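You operate a simulated robot arm through the tools that you are given. There is no shell and no other tool. Be economical: measure what you need, move in short steps, check, and stop when the job is done.

You run a simulated robot arm. Do the job below in one go: nothing can be reset, and whatever is moved stays where it is left.

TASK
Take the rough tag and put it on top of the medium block.

It is judged by the outcome, as a careful person would: the job done as asked, and still so three seconds after it is handed in. It fails if anything else is knocked over, pushed out of place, dropped, spilled or broken.

THE ROBOT
A 7-joint arm with a two-finger parallel gripper, fixed in place. Base frame: the origin is at the foot of the arm, x ahead of it, y to its left, z up; the work surface is at about z = 0.85. Lengths are in m, angles in degrees, forces in N, time in s.
With the tool pointing down near the work surface it reaches from about 0.24 to 0.68 m from the base axis. Its first joint turns from -66.0 to 66.0 degrees. Payload 2.4 kg.
The tool frame sits at the grasp point between the pads (the TCP): z along the fingers, y along the line on which they close. The tips reach 0.03 m beyond it. The gripper opens to 0.094 m. The fingers are 0.028 m wide and 0.01 m thick; the gripper's body (0.05 by 0.096 m) begins 0.055 m behind the TCP.
Orientation is told as [roll, pitch, yaw] about the base's x, y, z axes, in that order, counted from this pose: with the fingers straight down and closing along the base's y, the tool's x points along the base's -x, its y along +y and its z along -z.

THE INTERFACE
- The arm moves only by the tool apply_moves. Its argument "motion" is a list of rows, each a list of 5 numbers: the shift along the base's x, y, z in units of 400 mm (1.0 is 400 mm), then the turn about the base's z in units of 45 degrees (1.0 is 45 degrees), then the opening, from 0 (shut) to 1 (fully open). In form: [[dx, dy, dz, spin, jaw], ...]. A call has 1 to 8 rows; each row is the pose to reach, as a shift and turn from the pose commanded when the call began. A call with a number of a shift or a turn outside -1 to 1 is refused whole. Rows are played at 5 a second. More than 0.05 m and 8.6 degrees between two rows, or a gripper value outside its range, and nothing of the call is played. A pose out of reach is approached as far as the arm can. The call stops where the force on the tool passes 40 N (or 10 N more than at its start, if that is more) or the arm is blocked; 0.2 s more then pass. The fingers move at their own pace (about 0.153 m/s each) and stop on an object; they squeeze with about 44 N. The grip force told is the motor's: it shows also when the fingers shut on nothing. Time passes only in rows, and 0.2 s behind the last, so rows that repeat a pose let the fingers close. It gives the time, the measured TCP pose, the force on the tool (base axes), the opening and the grip force at its end, in the units of the frame above (readings bear some noise).
- Cameras (640 x 400 px; columns grow to the right, rows downward): "scene" is fixed at [0.0229, 0.4608, 1.4439]; the picture's right is [-0.87, -0.49, 0.00], its down [-0.28, 0.51, -0.81] and it looks along [0.39, -0.71, -0.59] (base axes); focal length 364 px, centre (320, 200). "wrist" rides on the gripper at [-0.037, 0, -0.058] in the tool frame; the picture's right is [0.00, -1.00, 0.00], its down [0.97, 0.00, -0.24] and it looks along [0.24, 0.00, 0.97] (tool axes); focal length 218 px, centre (320, 200). There is no depth. A picture from a camera that has moved, and an enlarged one, comes with that camera's place and axes in the base frame and with its lens.
- capture(camera): a new picture of that camera. No time passes.
- enlarge(camera, box): a new picture of the part [left, top, right, bottom] of that camera's present view, enlarged. No time passes.
- close_job(): hands the job in; it is judged then, once.

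Work in short steps. Places have to be worked out from the pictures, the camera data and where the tool is seen: move nearer, look again, correct. Check each grasp and each placing, and mend what went wrong. You have 90 turns and 36 pictures in all, those below and enlarged ones among them. Open the gripper and draw the arm clear of the work before you hand the job in, unless the task says otherwise; then end with one line.

The tools are called after ">>>" as a command line: name --pt "numbers of a row" for each row, then --argument value for the rest, lists and objects as JSON in quotes. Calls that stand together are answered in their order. apply_moves: Moves the arm, as the interface text tells. Its arguments: {"type":"object","properties":{"motion":{"type":"array","items":{"type":"array","items":{"type":"number"}}}},"required":["motion"]} The other tools are called the same way: capture (camera) takes a picture; enlarge (camera, box) takes an enlarged picture of a part of a camera's view; close_job () hands the job in.

At the start:

```text
t: 0.0
ee_pos: [0.4084, 0.0725, 1.1849]
tool_rot: [0.0, 0.0, 0.0]
wrist_force: [-0.4, 0.4, -0.3]
finger_gap: 0.094
finger_force: 0.0
```

scene: 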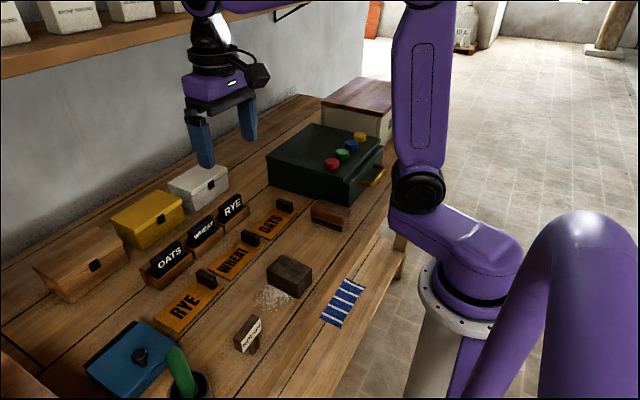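
wrist: 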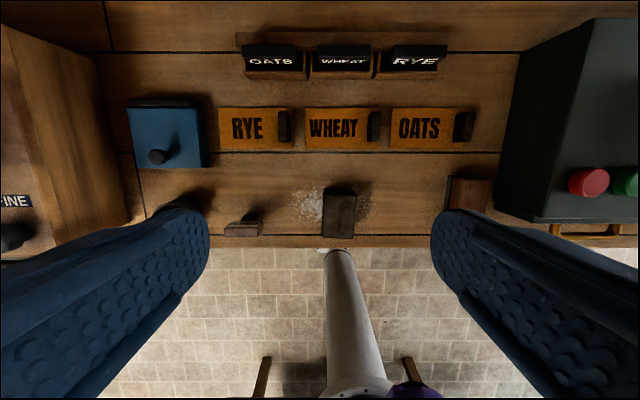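

The scene shows a small labelled tag, a dark block on the bench, and other objects. I'll enlarge to read the labels.

>>> enlarge --camera "scene" --box '[200, 180, 400, 380]'

>>> enlarge --camera "scene" --box '[0, 180, 240, 400]'

>>> enlarge --camera "wrist" --box '[180, 80, 520, 250]'

```text
2.00 times, centred on (300, 280) of scene
camera zoom: at [0.0229, 0.4608, 1.4439], right [-0.87, -0.49, 0.0], down [-0.28, 0.51, -0.81], along [0.39, -0.71, -0.59], focal length 728 px, centre (360, 40)
```

zoom: 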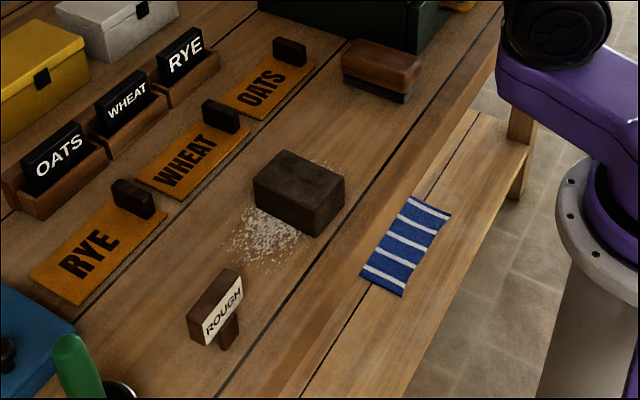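

```text
1.82 times, centred on (120, 290) of scene
camera zoom: at [0.0229, 0.4608, 1.4439], right [-0.87, -0.49, 0.0], down [-0.28, 0.51, -0.81], along [0.39, -0.71, -0.59], focal length 662 px, centre (684, 36)
```

zoom: 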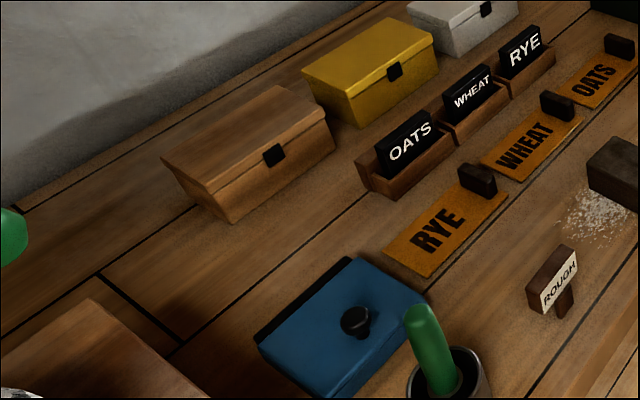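

```text
1.88 times, centred on (350, 165) of wrist
camera zoom: at [0.4466, 0.0729, 1.2423], right [0.0, -1.0, 0.0], down [-0.97, 0.0, 0.24], along [-0.24, 0.0, -0.97], focal length 411 px, centre (264, 266)
```

zoom: 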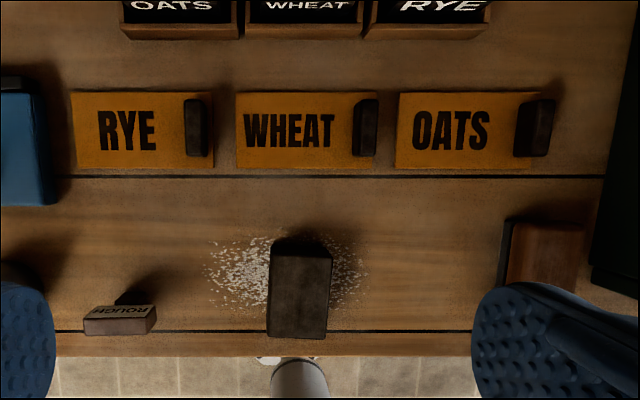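

The "ROUGH" tag is found at the near edge; a "FINE" label is on the left. I still need to identify the "medium block", so I'll look at the left and right areas.

>>> enlarge --camera "wrist" --box '[0, 20, 220, 260]'

>>> enlarge --camera "scene" --box '[250, 60, 410, 240]'

```text
1.67 times, centred on (110, 140) of wrist
camera zoom: at [0.4466, 0.0729, 1.2423], right [0.0, -1.0, 0.0], down [-0.97, 0.0, 0.24], along [-0.24, 0.0, -0.97], focal length 364 px, centre (670, 300)
```

zoom: 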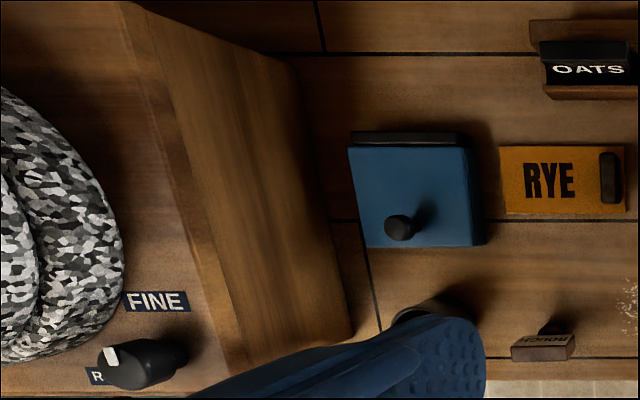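

```text
2.22 times, centred on (330, 150) of scene
camera zoom: at [0.0229, 0.4608, 1.4439], right [-0.87, -0.49, 0.0], down [-0.28, 0.51, -0.81], along [0.39, -0.71, -0.59], focal length 809 px, centre (298, 311)
```

zoom: 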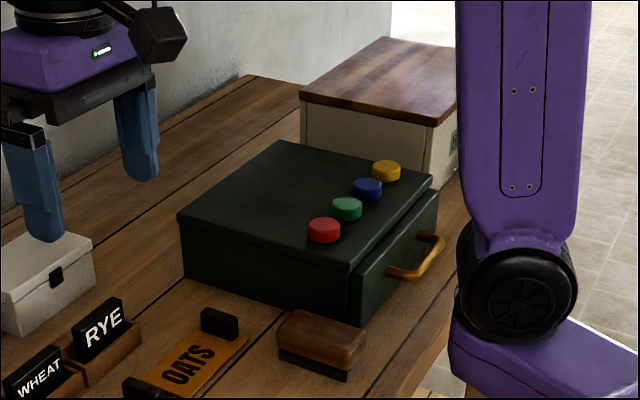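

The mill on the left carries FINE / R… labels; a dial. I'll look from other places: first move left with the wrist camera.

>>> apply_moves --pt "0 0.12 0.0 0 1" --pt "0 0.24 0.0 0 1" --pt "0 0.36 0 0 1" --pt "0 0.45 0 0 1"

>>> capture --camera "wrist"

```text
t: 1.0
ee_pos: [0.4089, 0.248, 1.1853]
tool_rot: [0.0, 0.0, 0.0]
wrist_force: [0.1, 0.1, -0.6]
finger_gap: 0.0939
finger_force: 0.1
```

```text
28 pictures are left
camera wrist: at [0.4467, 0.2495, 1.2418], right [0.0, -1.0, 0.0], down [-0.97, 0.0, 0.24], along [-0.24, 0.0, -0.97], focal length 218 px, centre (320, 200)
```

wrist: 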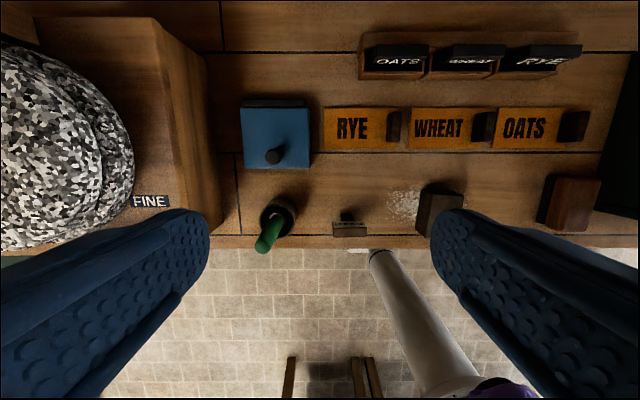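

The mill dial is only partly visible and no "medium" is seen yet. I'll turn the wrist camera to look toward +y and then get close-ups of the blocks.

>>> apply_moves --pt "-0.02 -0.05 0.05 -0.19 1" --pt "-0.05 -0.1 0.1 -0.38 1" --pt "-0.08 -0.15 0.1 -0.57 1" --pt "-0.1 -0.2 0.1 -0.76 1" --pt "-0.12 -0.2 0.1 -0.95 1"

>>> apply_moves --pt "0 0 0 -0.19 1" --pt "0 0 0 -0.38 1" --pt "0 0 0 -0.57 1" --pt "0 0 0 -0.76 1" --pt "0 0 0 -0.95 1"

>>> capture --camera "wrist"

```text
t: 2.2
ee_pos: [0.3608, 0.1709, 1.2242]
tool_rot: [-0.1, 0.0, -43.0]
wrist_force: [0.4, -0.7, -0.2]
finger_gap: 0.0938
finger_force: 0.0
```

```text
t: 3.4
ee_pos: [0.361, 0.173, 1.2235]
tool_rot: [-0.1, 0.0, -85.8]
wrist_force: [-0.1, 0.0, 0.4]
finger_gap: 0.0939
finger_force: 0.0
```

```text
27 pictures are left
camera wrist: at [0.3644, 0.1356, 1.2825], right [-1.0, -0.08, 0.0], down [-0.07, 0.97, 0.24], along [-0.02, 0.24, -0.97], focal length 218 px, centre (320, 200)
```

wrist: 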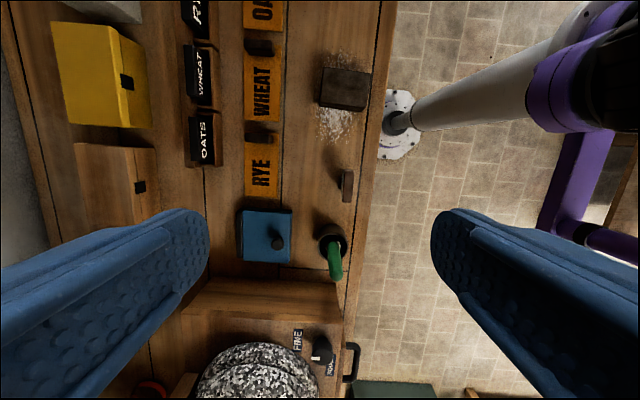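

The dial reads FINE and ROUGH. Next I look at the right-hand area and block closely: rotate back and go right.

>>> apply_moves --pt "0 -0.1 -0.05 0.19 1" --pt "0 -0.2 -0.1 0.38 1" --pt "0.0 -0.3 -0.15 0.57 1" --pt "0.0 -0.35 -0.2 0.76 1" --pt "0 -0.35 -0.25 0.95 1"

>>> apply_moves --pt "0.05 0 0 0.19 1" --pt "0.1 0 0 0.38 1" --pt "0.1 0 0 0.57 1" --pt "0.1 0 0 0.76 1" --pt "0.1 0 0 0.95 1"

>>> capture --camera "wrist"

>>> enlarge --camera "scene" --box '[260, 180, 380, 310]'

```text
t: 4.6
ee_pos: [0.3626, 0.0329, 1.1234]
tool_rot: [-0.1, 0.0, -42.6]
wrist_force: [-0.6, 0.5, -0.8]
finger_gap: 0.0937
finger_force: 0.0
```

```text
t: 5.8
ee_pos: [0.4023, 0.0322, 1.1245]
tool_rot: [0.0, 0.1, 0.1]
wrist_force: [1.2, 0.0, -0.2]
finger_gap: 0.0937
finger_force: 0.1
```

```text
26 pictures are left
camera wrist: at [0.4392, 0.0334, 1.1825], right [0.0, -1.0, 0.0], down [-0.97, 0.0, 0.24], along [-0.24, 0.0, -0.97], focal length 218 px, centre (320, 200)
```

wrist: 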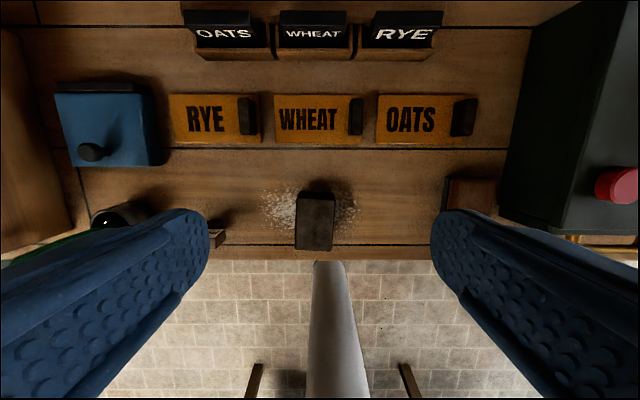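

```text
3.08 times, centred on (320, 245) of scene
camera zoom: at [0.0229, 0.4608, 1.4439], right [-0.87, -0.49, 0.0], down [-0.28, 0.51, -0.81], along [0.39, -0.71, -0.59], focal length 1120 px, centre (320, 62)
```

zoom: 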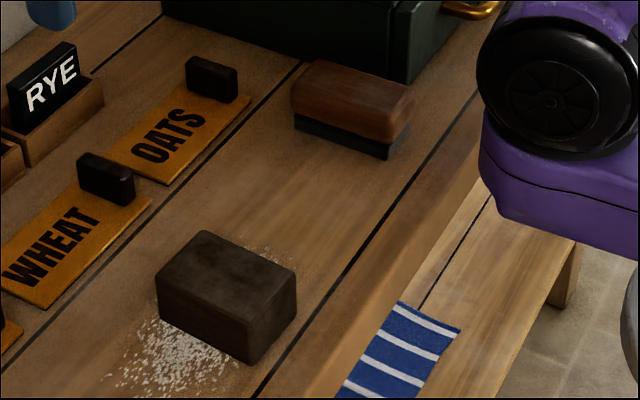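

There is coarse grit left of the dark block and finer dust on its right. I'll view its hidden -y face, and the wood-topped brush, from the right side looking +y.

>>> apply_moves --pt "-0.04 -0.1 0 -0.19 1" --pt "-0.08 -0.2 0 -0.38 1" --pt "-0.12 -0.3 0 -0.57 1" --pt "-0.16 -0.35 0 -0.76 1" --pt "-0.18 -0.38 0 -0.95 1"

>>> apply_moves --pt "0 0 0 -0.19 1" --pt "0 0 0 -0.38 1" --pt "0 0 0 -0.57 1" --pt "0 0 0 -0.76 1" --pt "0 0 0 -0.95 1"

>>> capture --camera "wrist"

```text
t: 7.0
ee_pos: [0.3289, -0.1217, 1.1264]
tool_rot: [0.0, 0.0, -42.8]
wrist_force: [-0.1, 0.5, 0.1]
finger_gap: 0.0936
finger_force: 0.0
```

```text
t: 8.2
ee_pos: [0.3288, -0.1192, 1.1246]
tool_rot: [0.0, 0.0, -85.7]
wrist_force: [-0.4, -0.1, -0.3]
finger_gap: 0.0937
finger_force: 0.0
```

```text
24 pictures are left
camera wrist: at [0.3318, -0.1562, 1.1825], right [-1.0, -0.08, 0.0], down [-0.07, 0.97, 0.24], along [-0.02, 0.24, -0.97], focal length 218 px, centre (320, 200)
```

wrist: 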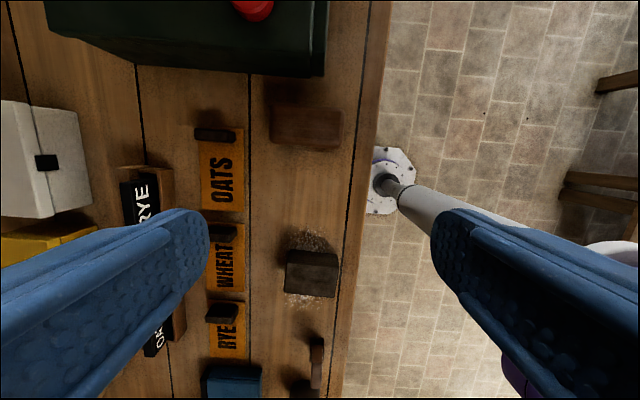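

Only one plain block is visible so far. I'll zoom on it and on the cabinet to the right for any label.

>>> enlarge --camera "wrist" --box '[250, 90, 370, 310]'

>>> enlarge --camera "scene" --box '[310, 60, 400, 150]'

>>> enlarge --camera "scene" --box '[0, 0, 320, 200]'

```text
1.82 times, centred on (310, 200) of wrist
camera zoom: at [0.3318, -0.1562, 1.1825], right [-1.0, -0.08, 0.0], down [-0.07, 0.97, 0.24], along [-0.02, 0.24, -0.97], focal length 397 px, centre (338, 200)
```

zoom: 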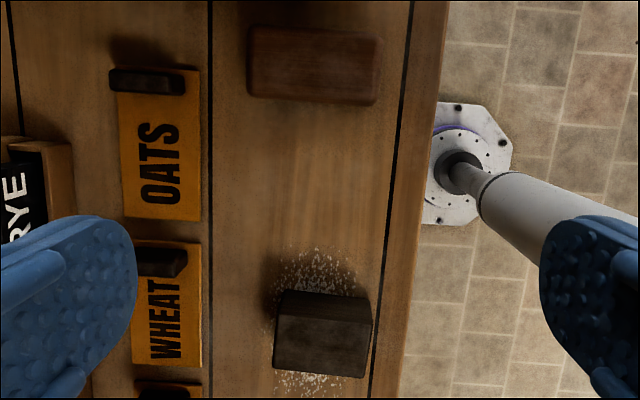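

```text
4.44 times, centred on (355, 105) of scene
camera zoom: at [0.0229, 0.4608, 1.4439], right [-0.87, -0.49, 0.0], down [-0.28, 0.51, -0.81], along [0.39, -0.71, -0.59], focal length 1618 px, centre (164, 622)
```

zoom: 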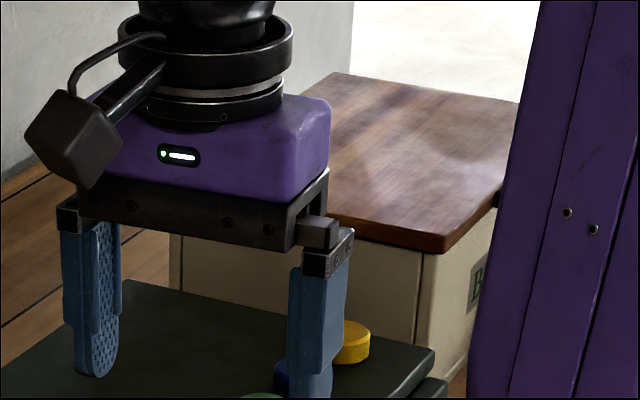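

```text
2.00 times, centred on (160, 100) of scene
camera zoom: at [0.0229, 0.4608, 1.4439], right [-0.87, -0.49, 0.0], down [-0.28, 0.51, -0.81], along [0.39, -0.71, -0.59], focal length 728 px, centre (640, 400)
```

zoom: 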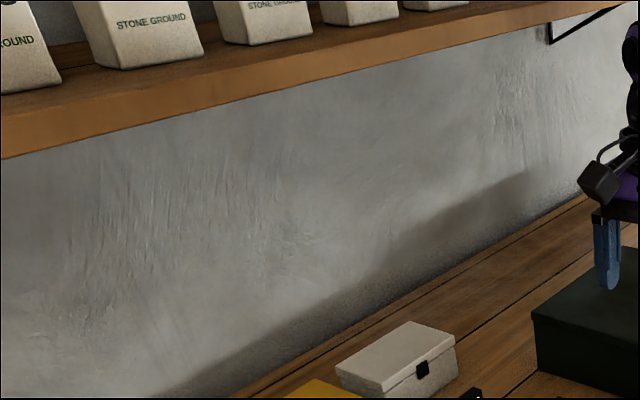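

The dark block (about (0.32, 0.05)) is the only block on the bench, so I take it as the target. Now I'll move near the tag (about (0.31, 0.19)) for a closer look.

>>> apply_moves --pt "0 0.12 -0.03 0 1" --pt "0 0.24 -0.06 0 1" --pt "0 0.36 -0.1 0 1" --pt "0 0.48 -0.15 0 1" --pt "0 0.58 -0.18 -0.095 1"

>>> capture --camera "wrist"

```text
refused: row 3 steps farther than a row can; nothing moved
```

```text
20 pictures are left
camera wrist: at [0.3318, -0.1562, 1.1825], right [-1.0, -0.08, 0.0], down [-0.07, 0.97, 0.24], along [-0.02, 0.24, -0.97], focal length 218 px, centre (320, 200)
```

wrist: 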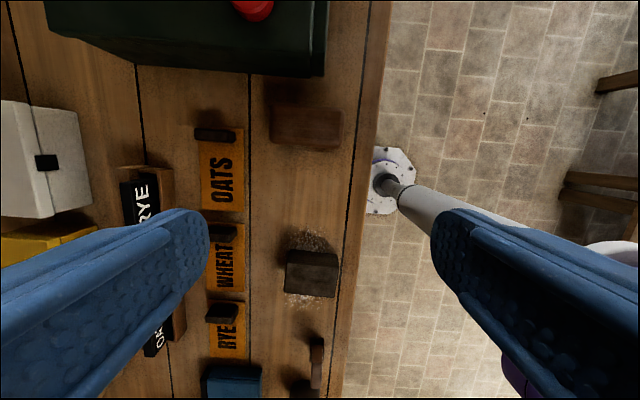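

One step was too long; I repeat the move with shorter steps.

>>> apply_moves --pt "0 0.11 -0.02 0 1" --pt "0 0.22 -0.05 0 1" --pt "0 0.33 -0.09 0 1" --pt "0 0.44 -0.12 0 1" --pt "0 0.54 -0.15 -0.095 1" --pt "0 0.58 -0.18 -0.095 1"

>>> capture --camera "wrist"

```text
t: 9.6
ee_pos: [0.3299, 0.1125, 1.0512]
tool_rot: [-0.1, 0.0, -89.7]
wrist_force: [0.4, 0.3, 0.1]
finger_gap: 0.094
finger_force: 0.0
```

```text
19 pictures are left
camera wrist: at [0.3303, 0.0766, 1.1097], right [-1.0, 0.0, 0.0], down [0.0, 0.97, 0.24], along [0.0, 0.24, -0.97], focal length 218 px, centre (320, 200)
```

wrist: 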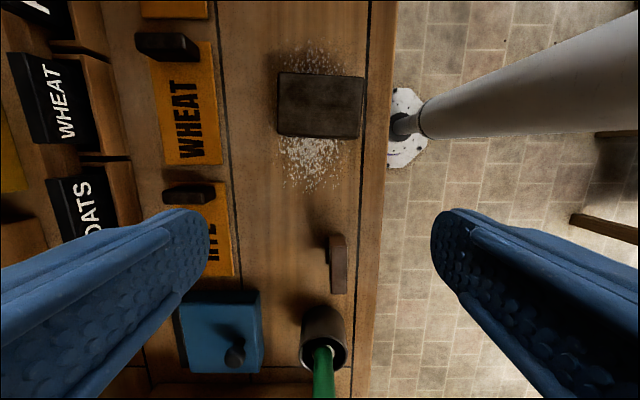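

I'll zoom in on the tag from here and from the scene camera to learn its shape.

>>> enlarge --camera "wrist" --box '[280, 200, 380, 310]'

>>> enlarge --camera "scene" --box '[215, 300, 285, 370]'

```text
3.64 times, centred on (330, 255) of wrist
camera zoom: at [0.3303, 0.0766, 1.1097], right [-1.0, 0.0, 0.0], down [0.0, 0.97, 0.24], along [0.0, 0.24, -0.97], focal length 794 px, centre (284, 0)
```

zoom: 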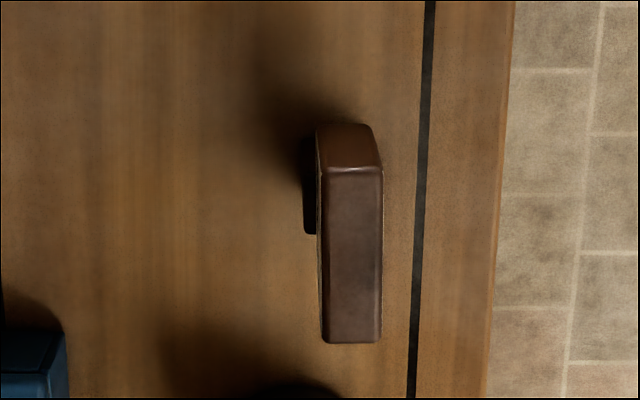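

```text
5.71 times, centred on (250, 335) of scene
camera zoom: at [0.0228, 0.4608, 1.4439], right [-0.87, -0.49, 0.0], down [-0.28, 0.51, -0.81], along [0.39, -0.71, -0.59], focal length 2080 px, centre (720, -571)
```

zoom: 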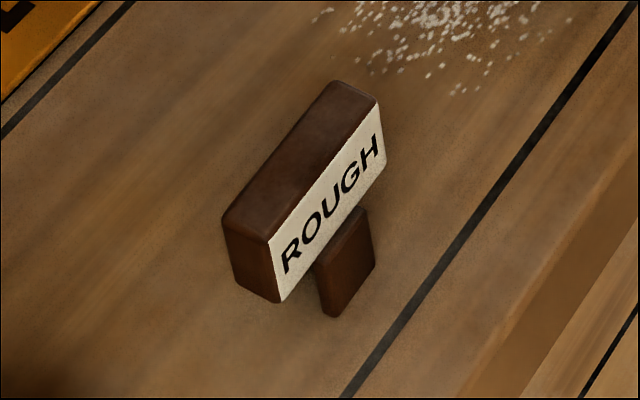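

Triangulating: tag head spans x 0.303–0.321, y 0.171–0.224, top z≈0.915, standing on a short stem; block top z≈0.896, centre (0.330, 0.041). I move above the tag, stopping with tips just above it, and check.

>>> apply_moves --pt "-0.02 0.1 0 0 1" --pt "-0.045 0.214 0 0 1" --pt "-0.045 0.214 -0.1 0 1" --pt "-0.045 0.214 -0.2 0 1" --pt "-0.045 0.214 -0.2 0 1"

>>> capture --camera "wrist"

>>> capture --camera "scene"

```text
t: 10.8
ee_pos: [0.3098, 0.1962, 0.9713]
tool_rot: [0.0, -0.1, -89.7]
wrist_force: [0.3, 1.6, 0.2]
finger_gap: 0.0941
finger_force: 0.1
```

```text
16 pictures are left
camera wrist: at [0.3108, 0.1598, 1.0293], right [-1.0, 0.0, 0.0], down [0.0, 0.97, 0.24], along [0.0, 0.24, -0.97], focal length 218 px, centre (320, 200)
```

wrist: 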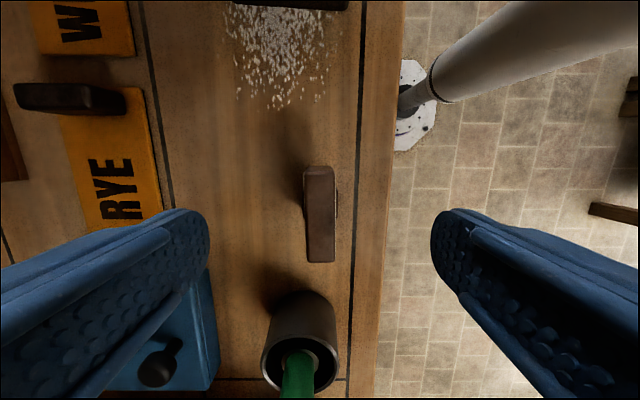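

```text
15 pictures are left
```

scene: 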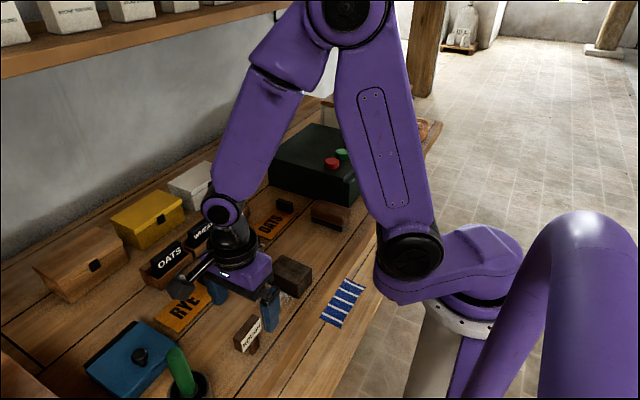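

Tag head centre measures (0.311, 0.198), well aligned. Descend to z≈0.913 and close gently.

>>> apply_moves --pt "0.002 0.003 -0.07 0 1" --pt "0.002 0.003 -0.145 0 1" --pt "0.002 0.003 -0.145 0 1" --pt "0.002 0.003 -0.145 0 0" --pt "0.002 0.003 -0.145 0 0" --pt "0.002 0.003 -0.145 0 0"

>>> capture --camera "wrist"

```text
t: 12.2
ee_pos: [0.3118, 0.1983, 0.9142]
tool_rot: [0.0, 0.1, -89.8]
wrist_force: [0.2, 0.8, -0.2]
finger_gap: 0.0207
finger_force: 43.7
```

```text
14 pictures are left
camera wrist: at [0.3124, 0.1623, 0.9721], right [-1.0, 0.0, 0.0], down [0.0, 0.97, 0.24], along [0.0, 0.24, -0.97], focal length 218 px, centre (320, 200)
```

wrist: 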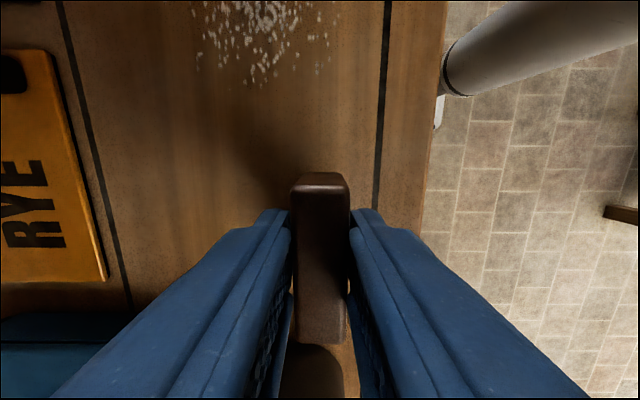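

Grip holds at 20.7 mm with 44 N. I lift straight up about 0.08 m and then translate to above the block.

>>> apply_moves --pt "0 0 0.05 0 0" --pt "0 0 0.12 0 0" --pt "0 0 0.2 0 0" --pt "0.01 -0.1 0.22 0 0" --pt "0.02 -0.2 0.22 0 0" --pt "0.035 -0.3 0.22 0 0" --pt "0.045 -0.393 0.22 0 0" --pt "0.045 -0.393 0.22 0 0"

>>> capture --camera "wrist"

>>> enlarge --camera "scene" --box '[220, 180, 380, 340]'

```text
t: 14.0
ee_pos: [0.3317, 0.0417, 1.0011]
tool_rot: [0.1, 0.0, -89.8]
wrist_force: [0.3, -0.6, 0.1]
finger_gap: 0.0212
finger_force: 44.1
```

```text
13 pictures are left
camera wrist: at [0.3324, 0.0047, 1.059], right [-1.0, 0.0, 0.0], down [0.0, 0.97, 0.24], along [0.0, 0.24, -0.97], focal length 218 px, centre (320, 200)
```

wrist: 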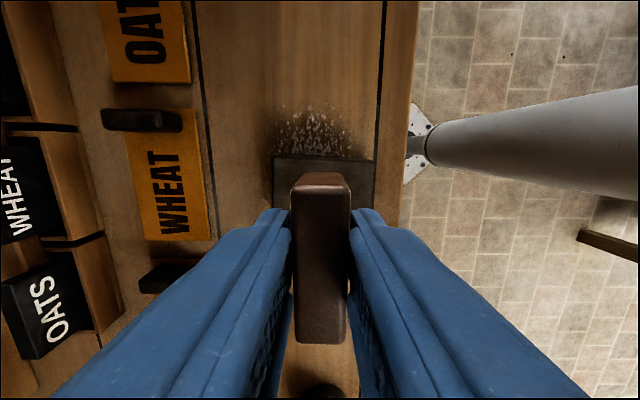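

```text
2.50 times, centred on (300, 260) of scene
camera zoom: at [0.0229, 0.4607, 1.4439], right [-0.87, -0.49, 0.0], down [-0.28, 0.51, -0.81], along [0.39, -0.71, -0.59], focal length 910 px, centre (370, 50)
```

zoom: 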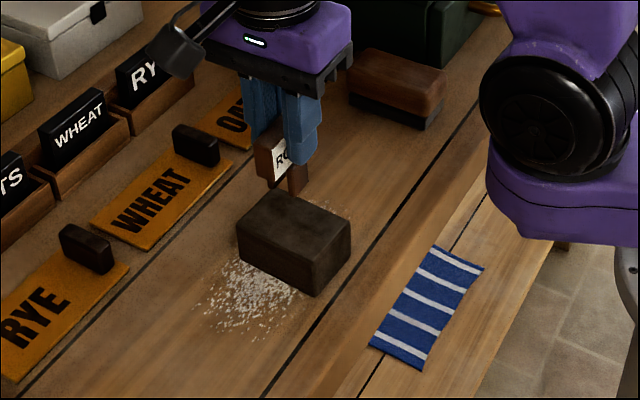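

The block measures x 0.292–0.367, y from 0.0125 as expected; the tag is centred above it. I lower to just above expected contact (TCP z≈0.960).

>>> apply_moves --pt "-0.005 0 -0.04 0 0" --pt "-0.005 0 -0.075 0 0" --pt "-0.005 0 -0.09 0 0" --pt "-0.005 0 -0.095 0 0" --pt "-0.005 0 -0.095 0 0"

>>> enlarge --camera "scene" --box '[250, 210, 340, 300]'

```text
t: 15.2
ee_pos: [0.3289, 0.042, 0.9642]
tool_rot: [0.0, 0.1, -89.7]
wrist_force: [0.4, -0.1, -0.3]
finger_gap: 0.0211
finger_force: 44.8
```

```text
4.44 times, centred on (295, 255) of scene
camera zoom: at [0.0229, 0.4608, 1.4439], right [-0.87, -0.49, 0.0], down [-0.28, 0.51, -0.81], along [0.39, -0.71, -0.59], focal length 1618 px, centre (431, -44)
```

zoom: 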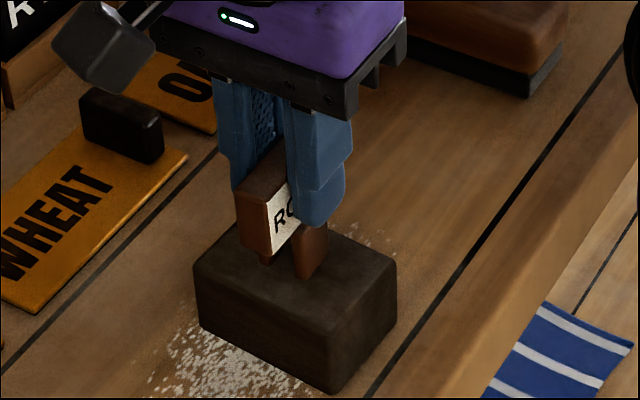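

Close to contact, no force yet. I continue down in ~1 mm steps while watching the force.

>>> apply_moves --pt "0 0 -0.003 0 0" --pt "0 0 -0.006 0 0" --pt "0 0 -0.009 0 0"

```text
t: 16.0
ee_pos: [0.3273, 0.0421, 0.9609]
tool_rot: [0.0, 0.0, -89.8]
wrist_force: [-0.7, -0.2, -0.2]
finger_gap: 0.021
finger_force: 43.6
```

No contact yet; a further couple of millimetres.

>>> apply_moves --pt "0.002 0 -0.002 0 0" --pt "0.002 0 -0.004 0 0" --pt "0.002 0 -0.006 0 0"

```text
t: 16.8
ee_pos: [0.3288, 0.0419, 0.9588]
tool_rot: [0.0, 0.0, -89.8]
wrist_force: [-0.6, 1.2, 0.2]
finger_gap: 0.021
finger_force: 44.0
```

Still no load; I lower another 2 mm.

>>> apply_moves --pt "0 0 -0.002 0 0" --pt "0 0 -0.004 0 0" --pt "0 0 -0.006 0 0"

>>> enlarge --camera "scene" --box '[265, 225, 325, 285]'

```text
t: 17.6
ee_pos: [0.3288, 0.041, 0.9564]
tool_rot: [0.0, -0.1, -89.7]
wrist_force: [-6.0, -0.1, 36.9]
finger_gap: 0.0211
finger_force: 43.9
```

```text
6.67 times, centred on (295, 255) of scene
camera zoom: at [0.0223, 0.4607, 1.444], right [-0.87, -0.49, 0.0], down [-0.28, 0.51, -0.81], along [0.39, -0.71, -0.59], focal length 2426 px, centre (487, -167)
```

zoom: 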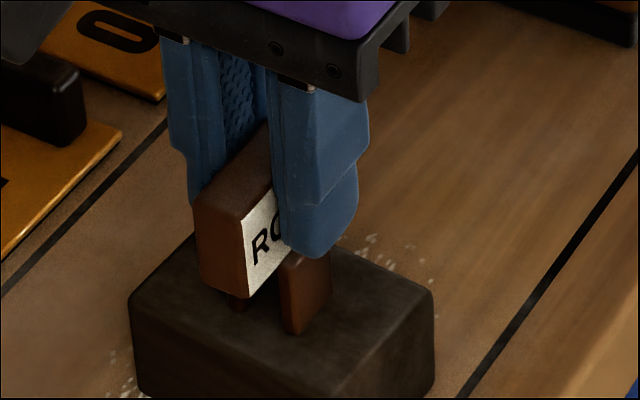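

Contact: 37 N. I ease back up about 1 mm to relieve the load, then open partially and slowly.

>>> apply_moves --pt "0 0 0.002 0 0" --pt "0 0 0.003 0 0" --pt "0 0 0.003 0 0"

```text
t: 18.4
ee_pos: [0.3293, 0.0412, 0.9567]
tool_rot: [0.1, -0.1, -89.8]
wrist_force: [-1.3, -1.6, 6.0]
finger_gap: 0.0211
finger_force: 43.5
```

Light contact of 6 N remains, so the tag is seated. I open the fingers and hold still.

>>> apply_moves --pt "0 0 0.003 0 0.3" --pt "0 0 0.003 0 0.4" --pt "0 0 0.003 0 0.6" --pt "0 0 0.003 0 0.6"

>>> enlarge --camera "scene" --box '[250, 210, 340, 300]'

```text
t: 19.4
ee_pos: [0.3288, 0.0411, 0.9573]
tool_rot: [0.0, -0.1, -89.8]
wrist_force: [-0.6, -0.2, -0.4]
finger_gap: 0.0563
finger_force: 0.1
```

```text
4.44 times, centred on (295, 255) of scene
camera zoom: at [0.0229, 0.4608, 1.4439], right [-0.87, -0.49, 0.0], down [-0.28, 0.51, -0.81], along [0.39, -0.71, -0.59], focal length 1618 px, centre (431, -44)
```

zoom: 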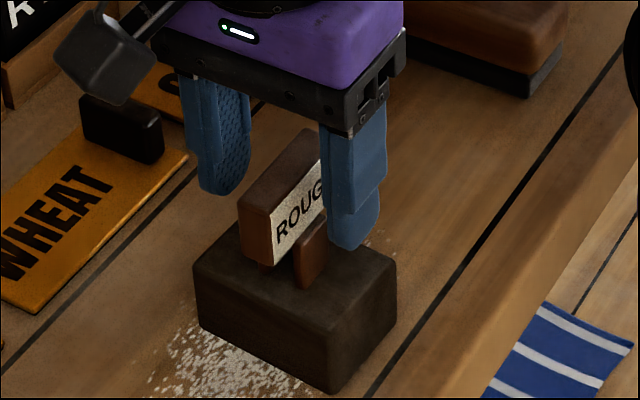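

The tag stands upright on the block with the fingers free. I retreat straight up and away, then check.

>>> apply_moves --pt "0 0 0.06 0 0.6" --pt "0 0 0.15 0 0.6" --pt "0 0 0.26 0 0.6" --pt "0 0 0.37 0 1" --pt "0.08 0 0.45 0 1" --pt "0.18 0 0.5 0 1" --pt "0.25 0 0.5 0 1"

>>> capture --camera "scene"

>>> enlarge --camera "scene" --box '[230, 200, 350, 320]'

```text
t: 21.0
ee_pos: [0.4299, 0.0413, 1.1581]
tool_rot: [-0.2, 0.1, -89.8]
wrist_force: [0.2, 0.0, 0.1]
finger_gap: 0.0939
finger_force: 0.0
```

```text
8 pictures are left
```

scene: 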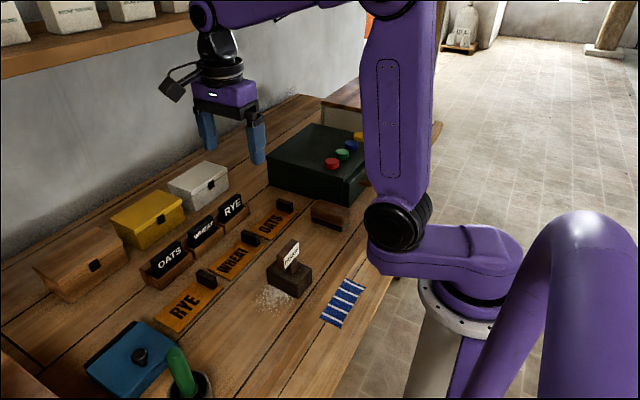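

```text
3.33 times, centred on (290, 260) of scene
camera zoom: at [0.0228, 0.4608, 1.4439], right [-0.87, -0.49, 0.0], down [-0.28, 0.51, -0.81], along [0.39, -0.71, -0.59], focal length 1213 px, centre (420, 0)
```

zoom: 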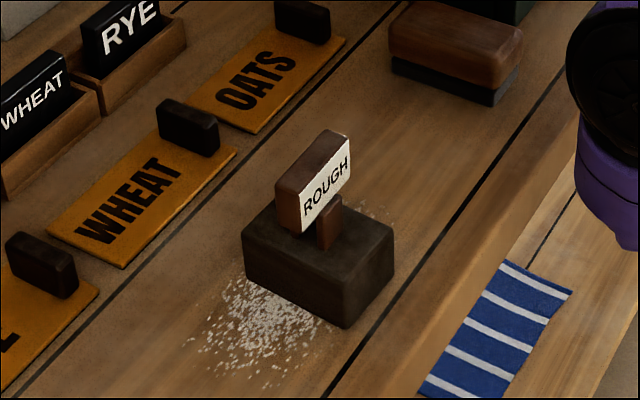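

The ROUGH tag stands upright near the middle of the block, nothing else has moved, and the arm is clear with the gripper open. I hand the job in.

>>> close_job

```text
The job is handed in.
```

The ROUGH tag is standing upright on the dark block, with the gripper open, the arm clear and nothing else moved; nothing on the bench was marked "medium", so I took the dark block, the only plain block I could see, as the target.
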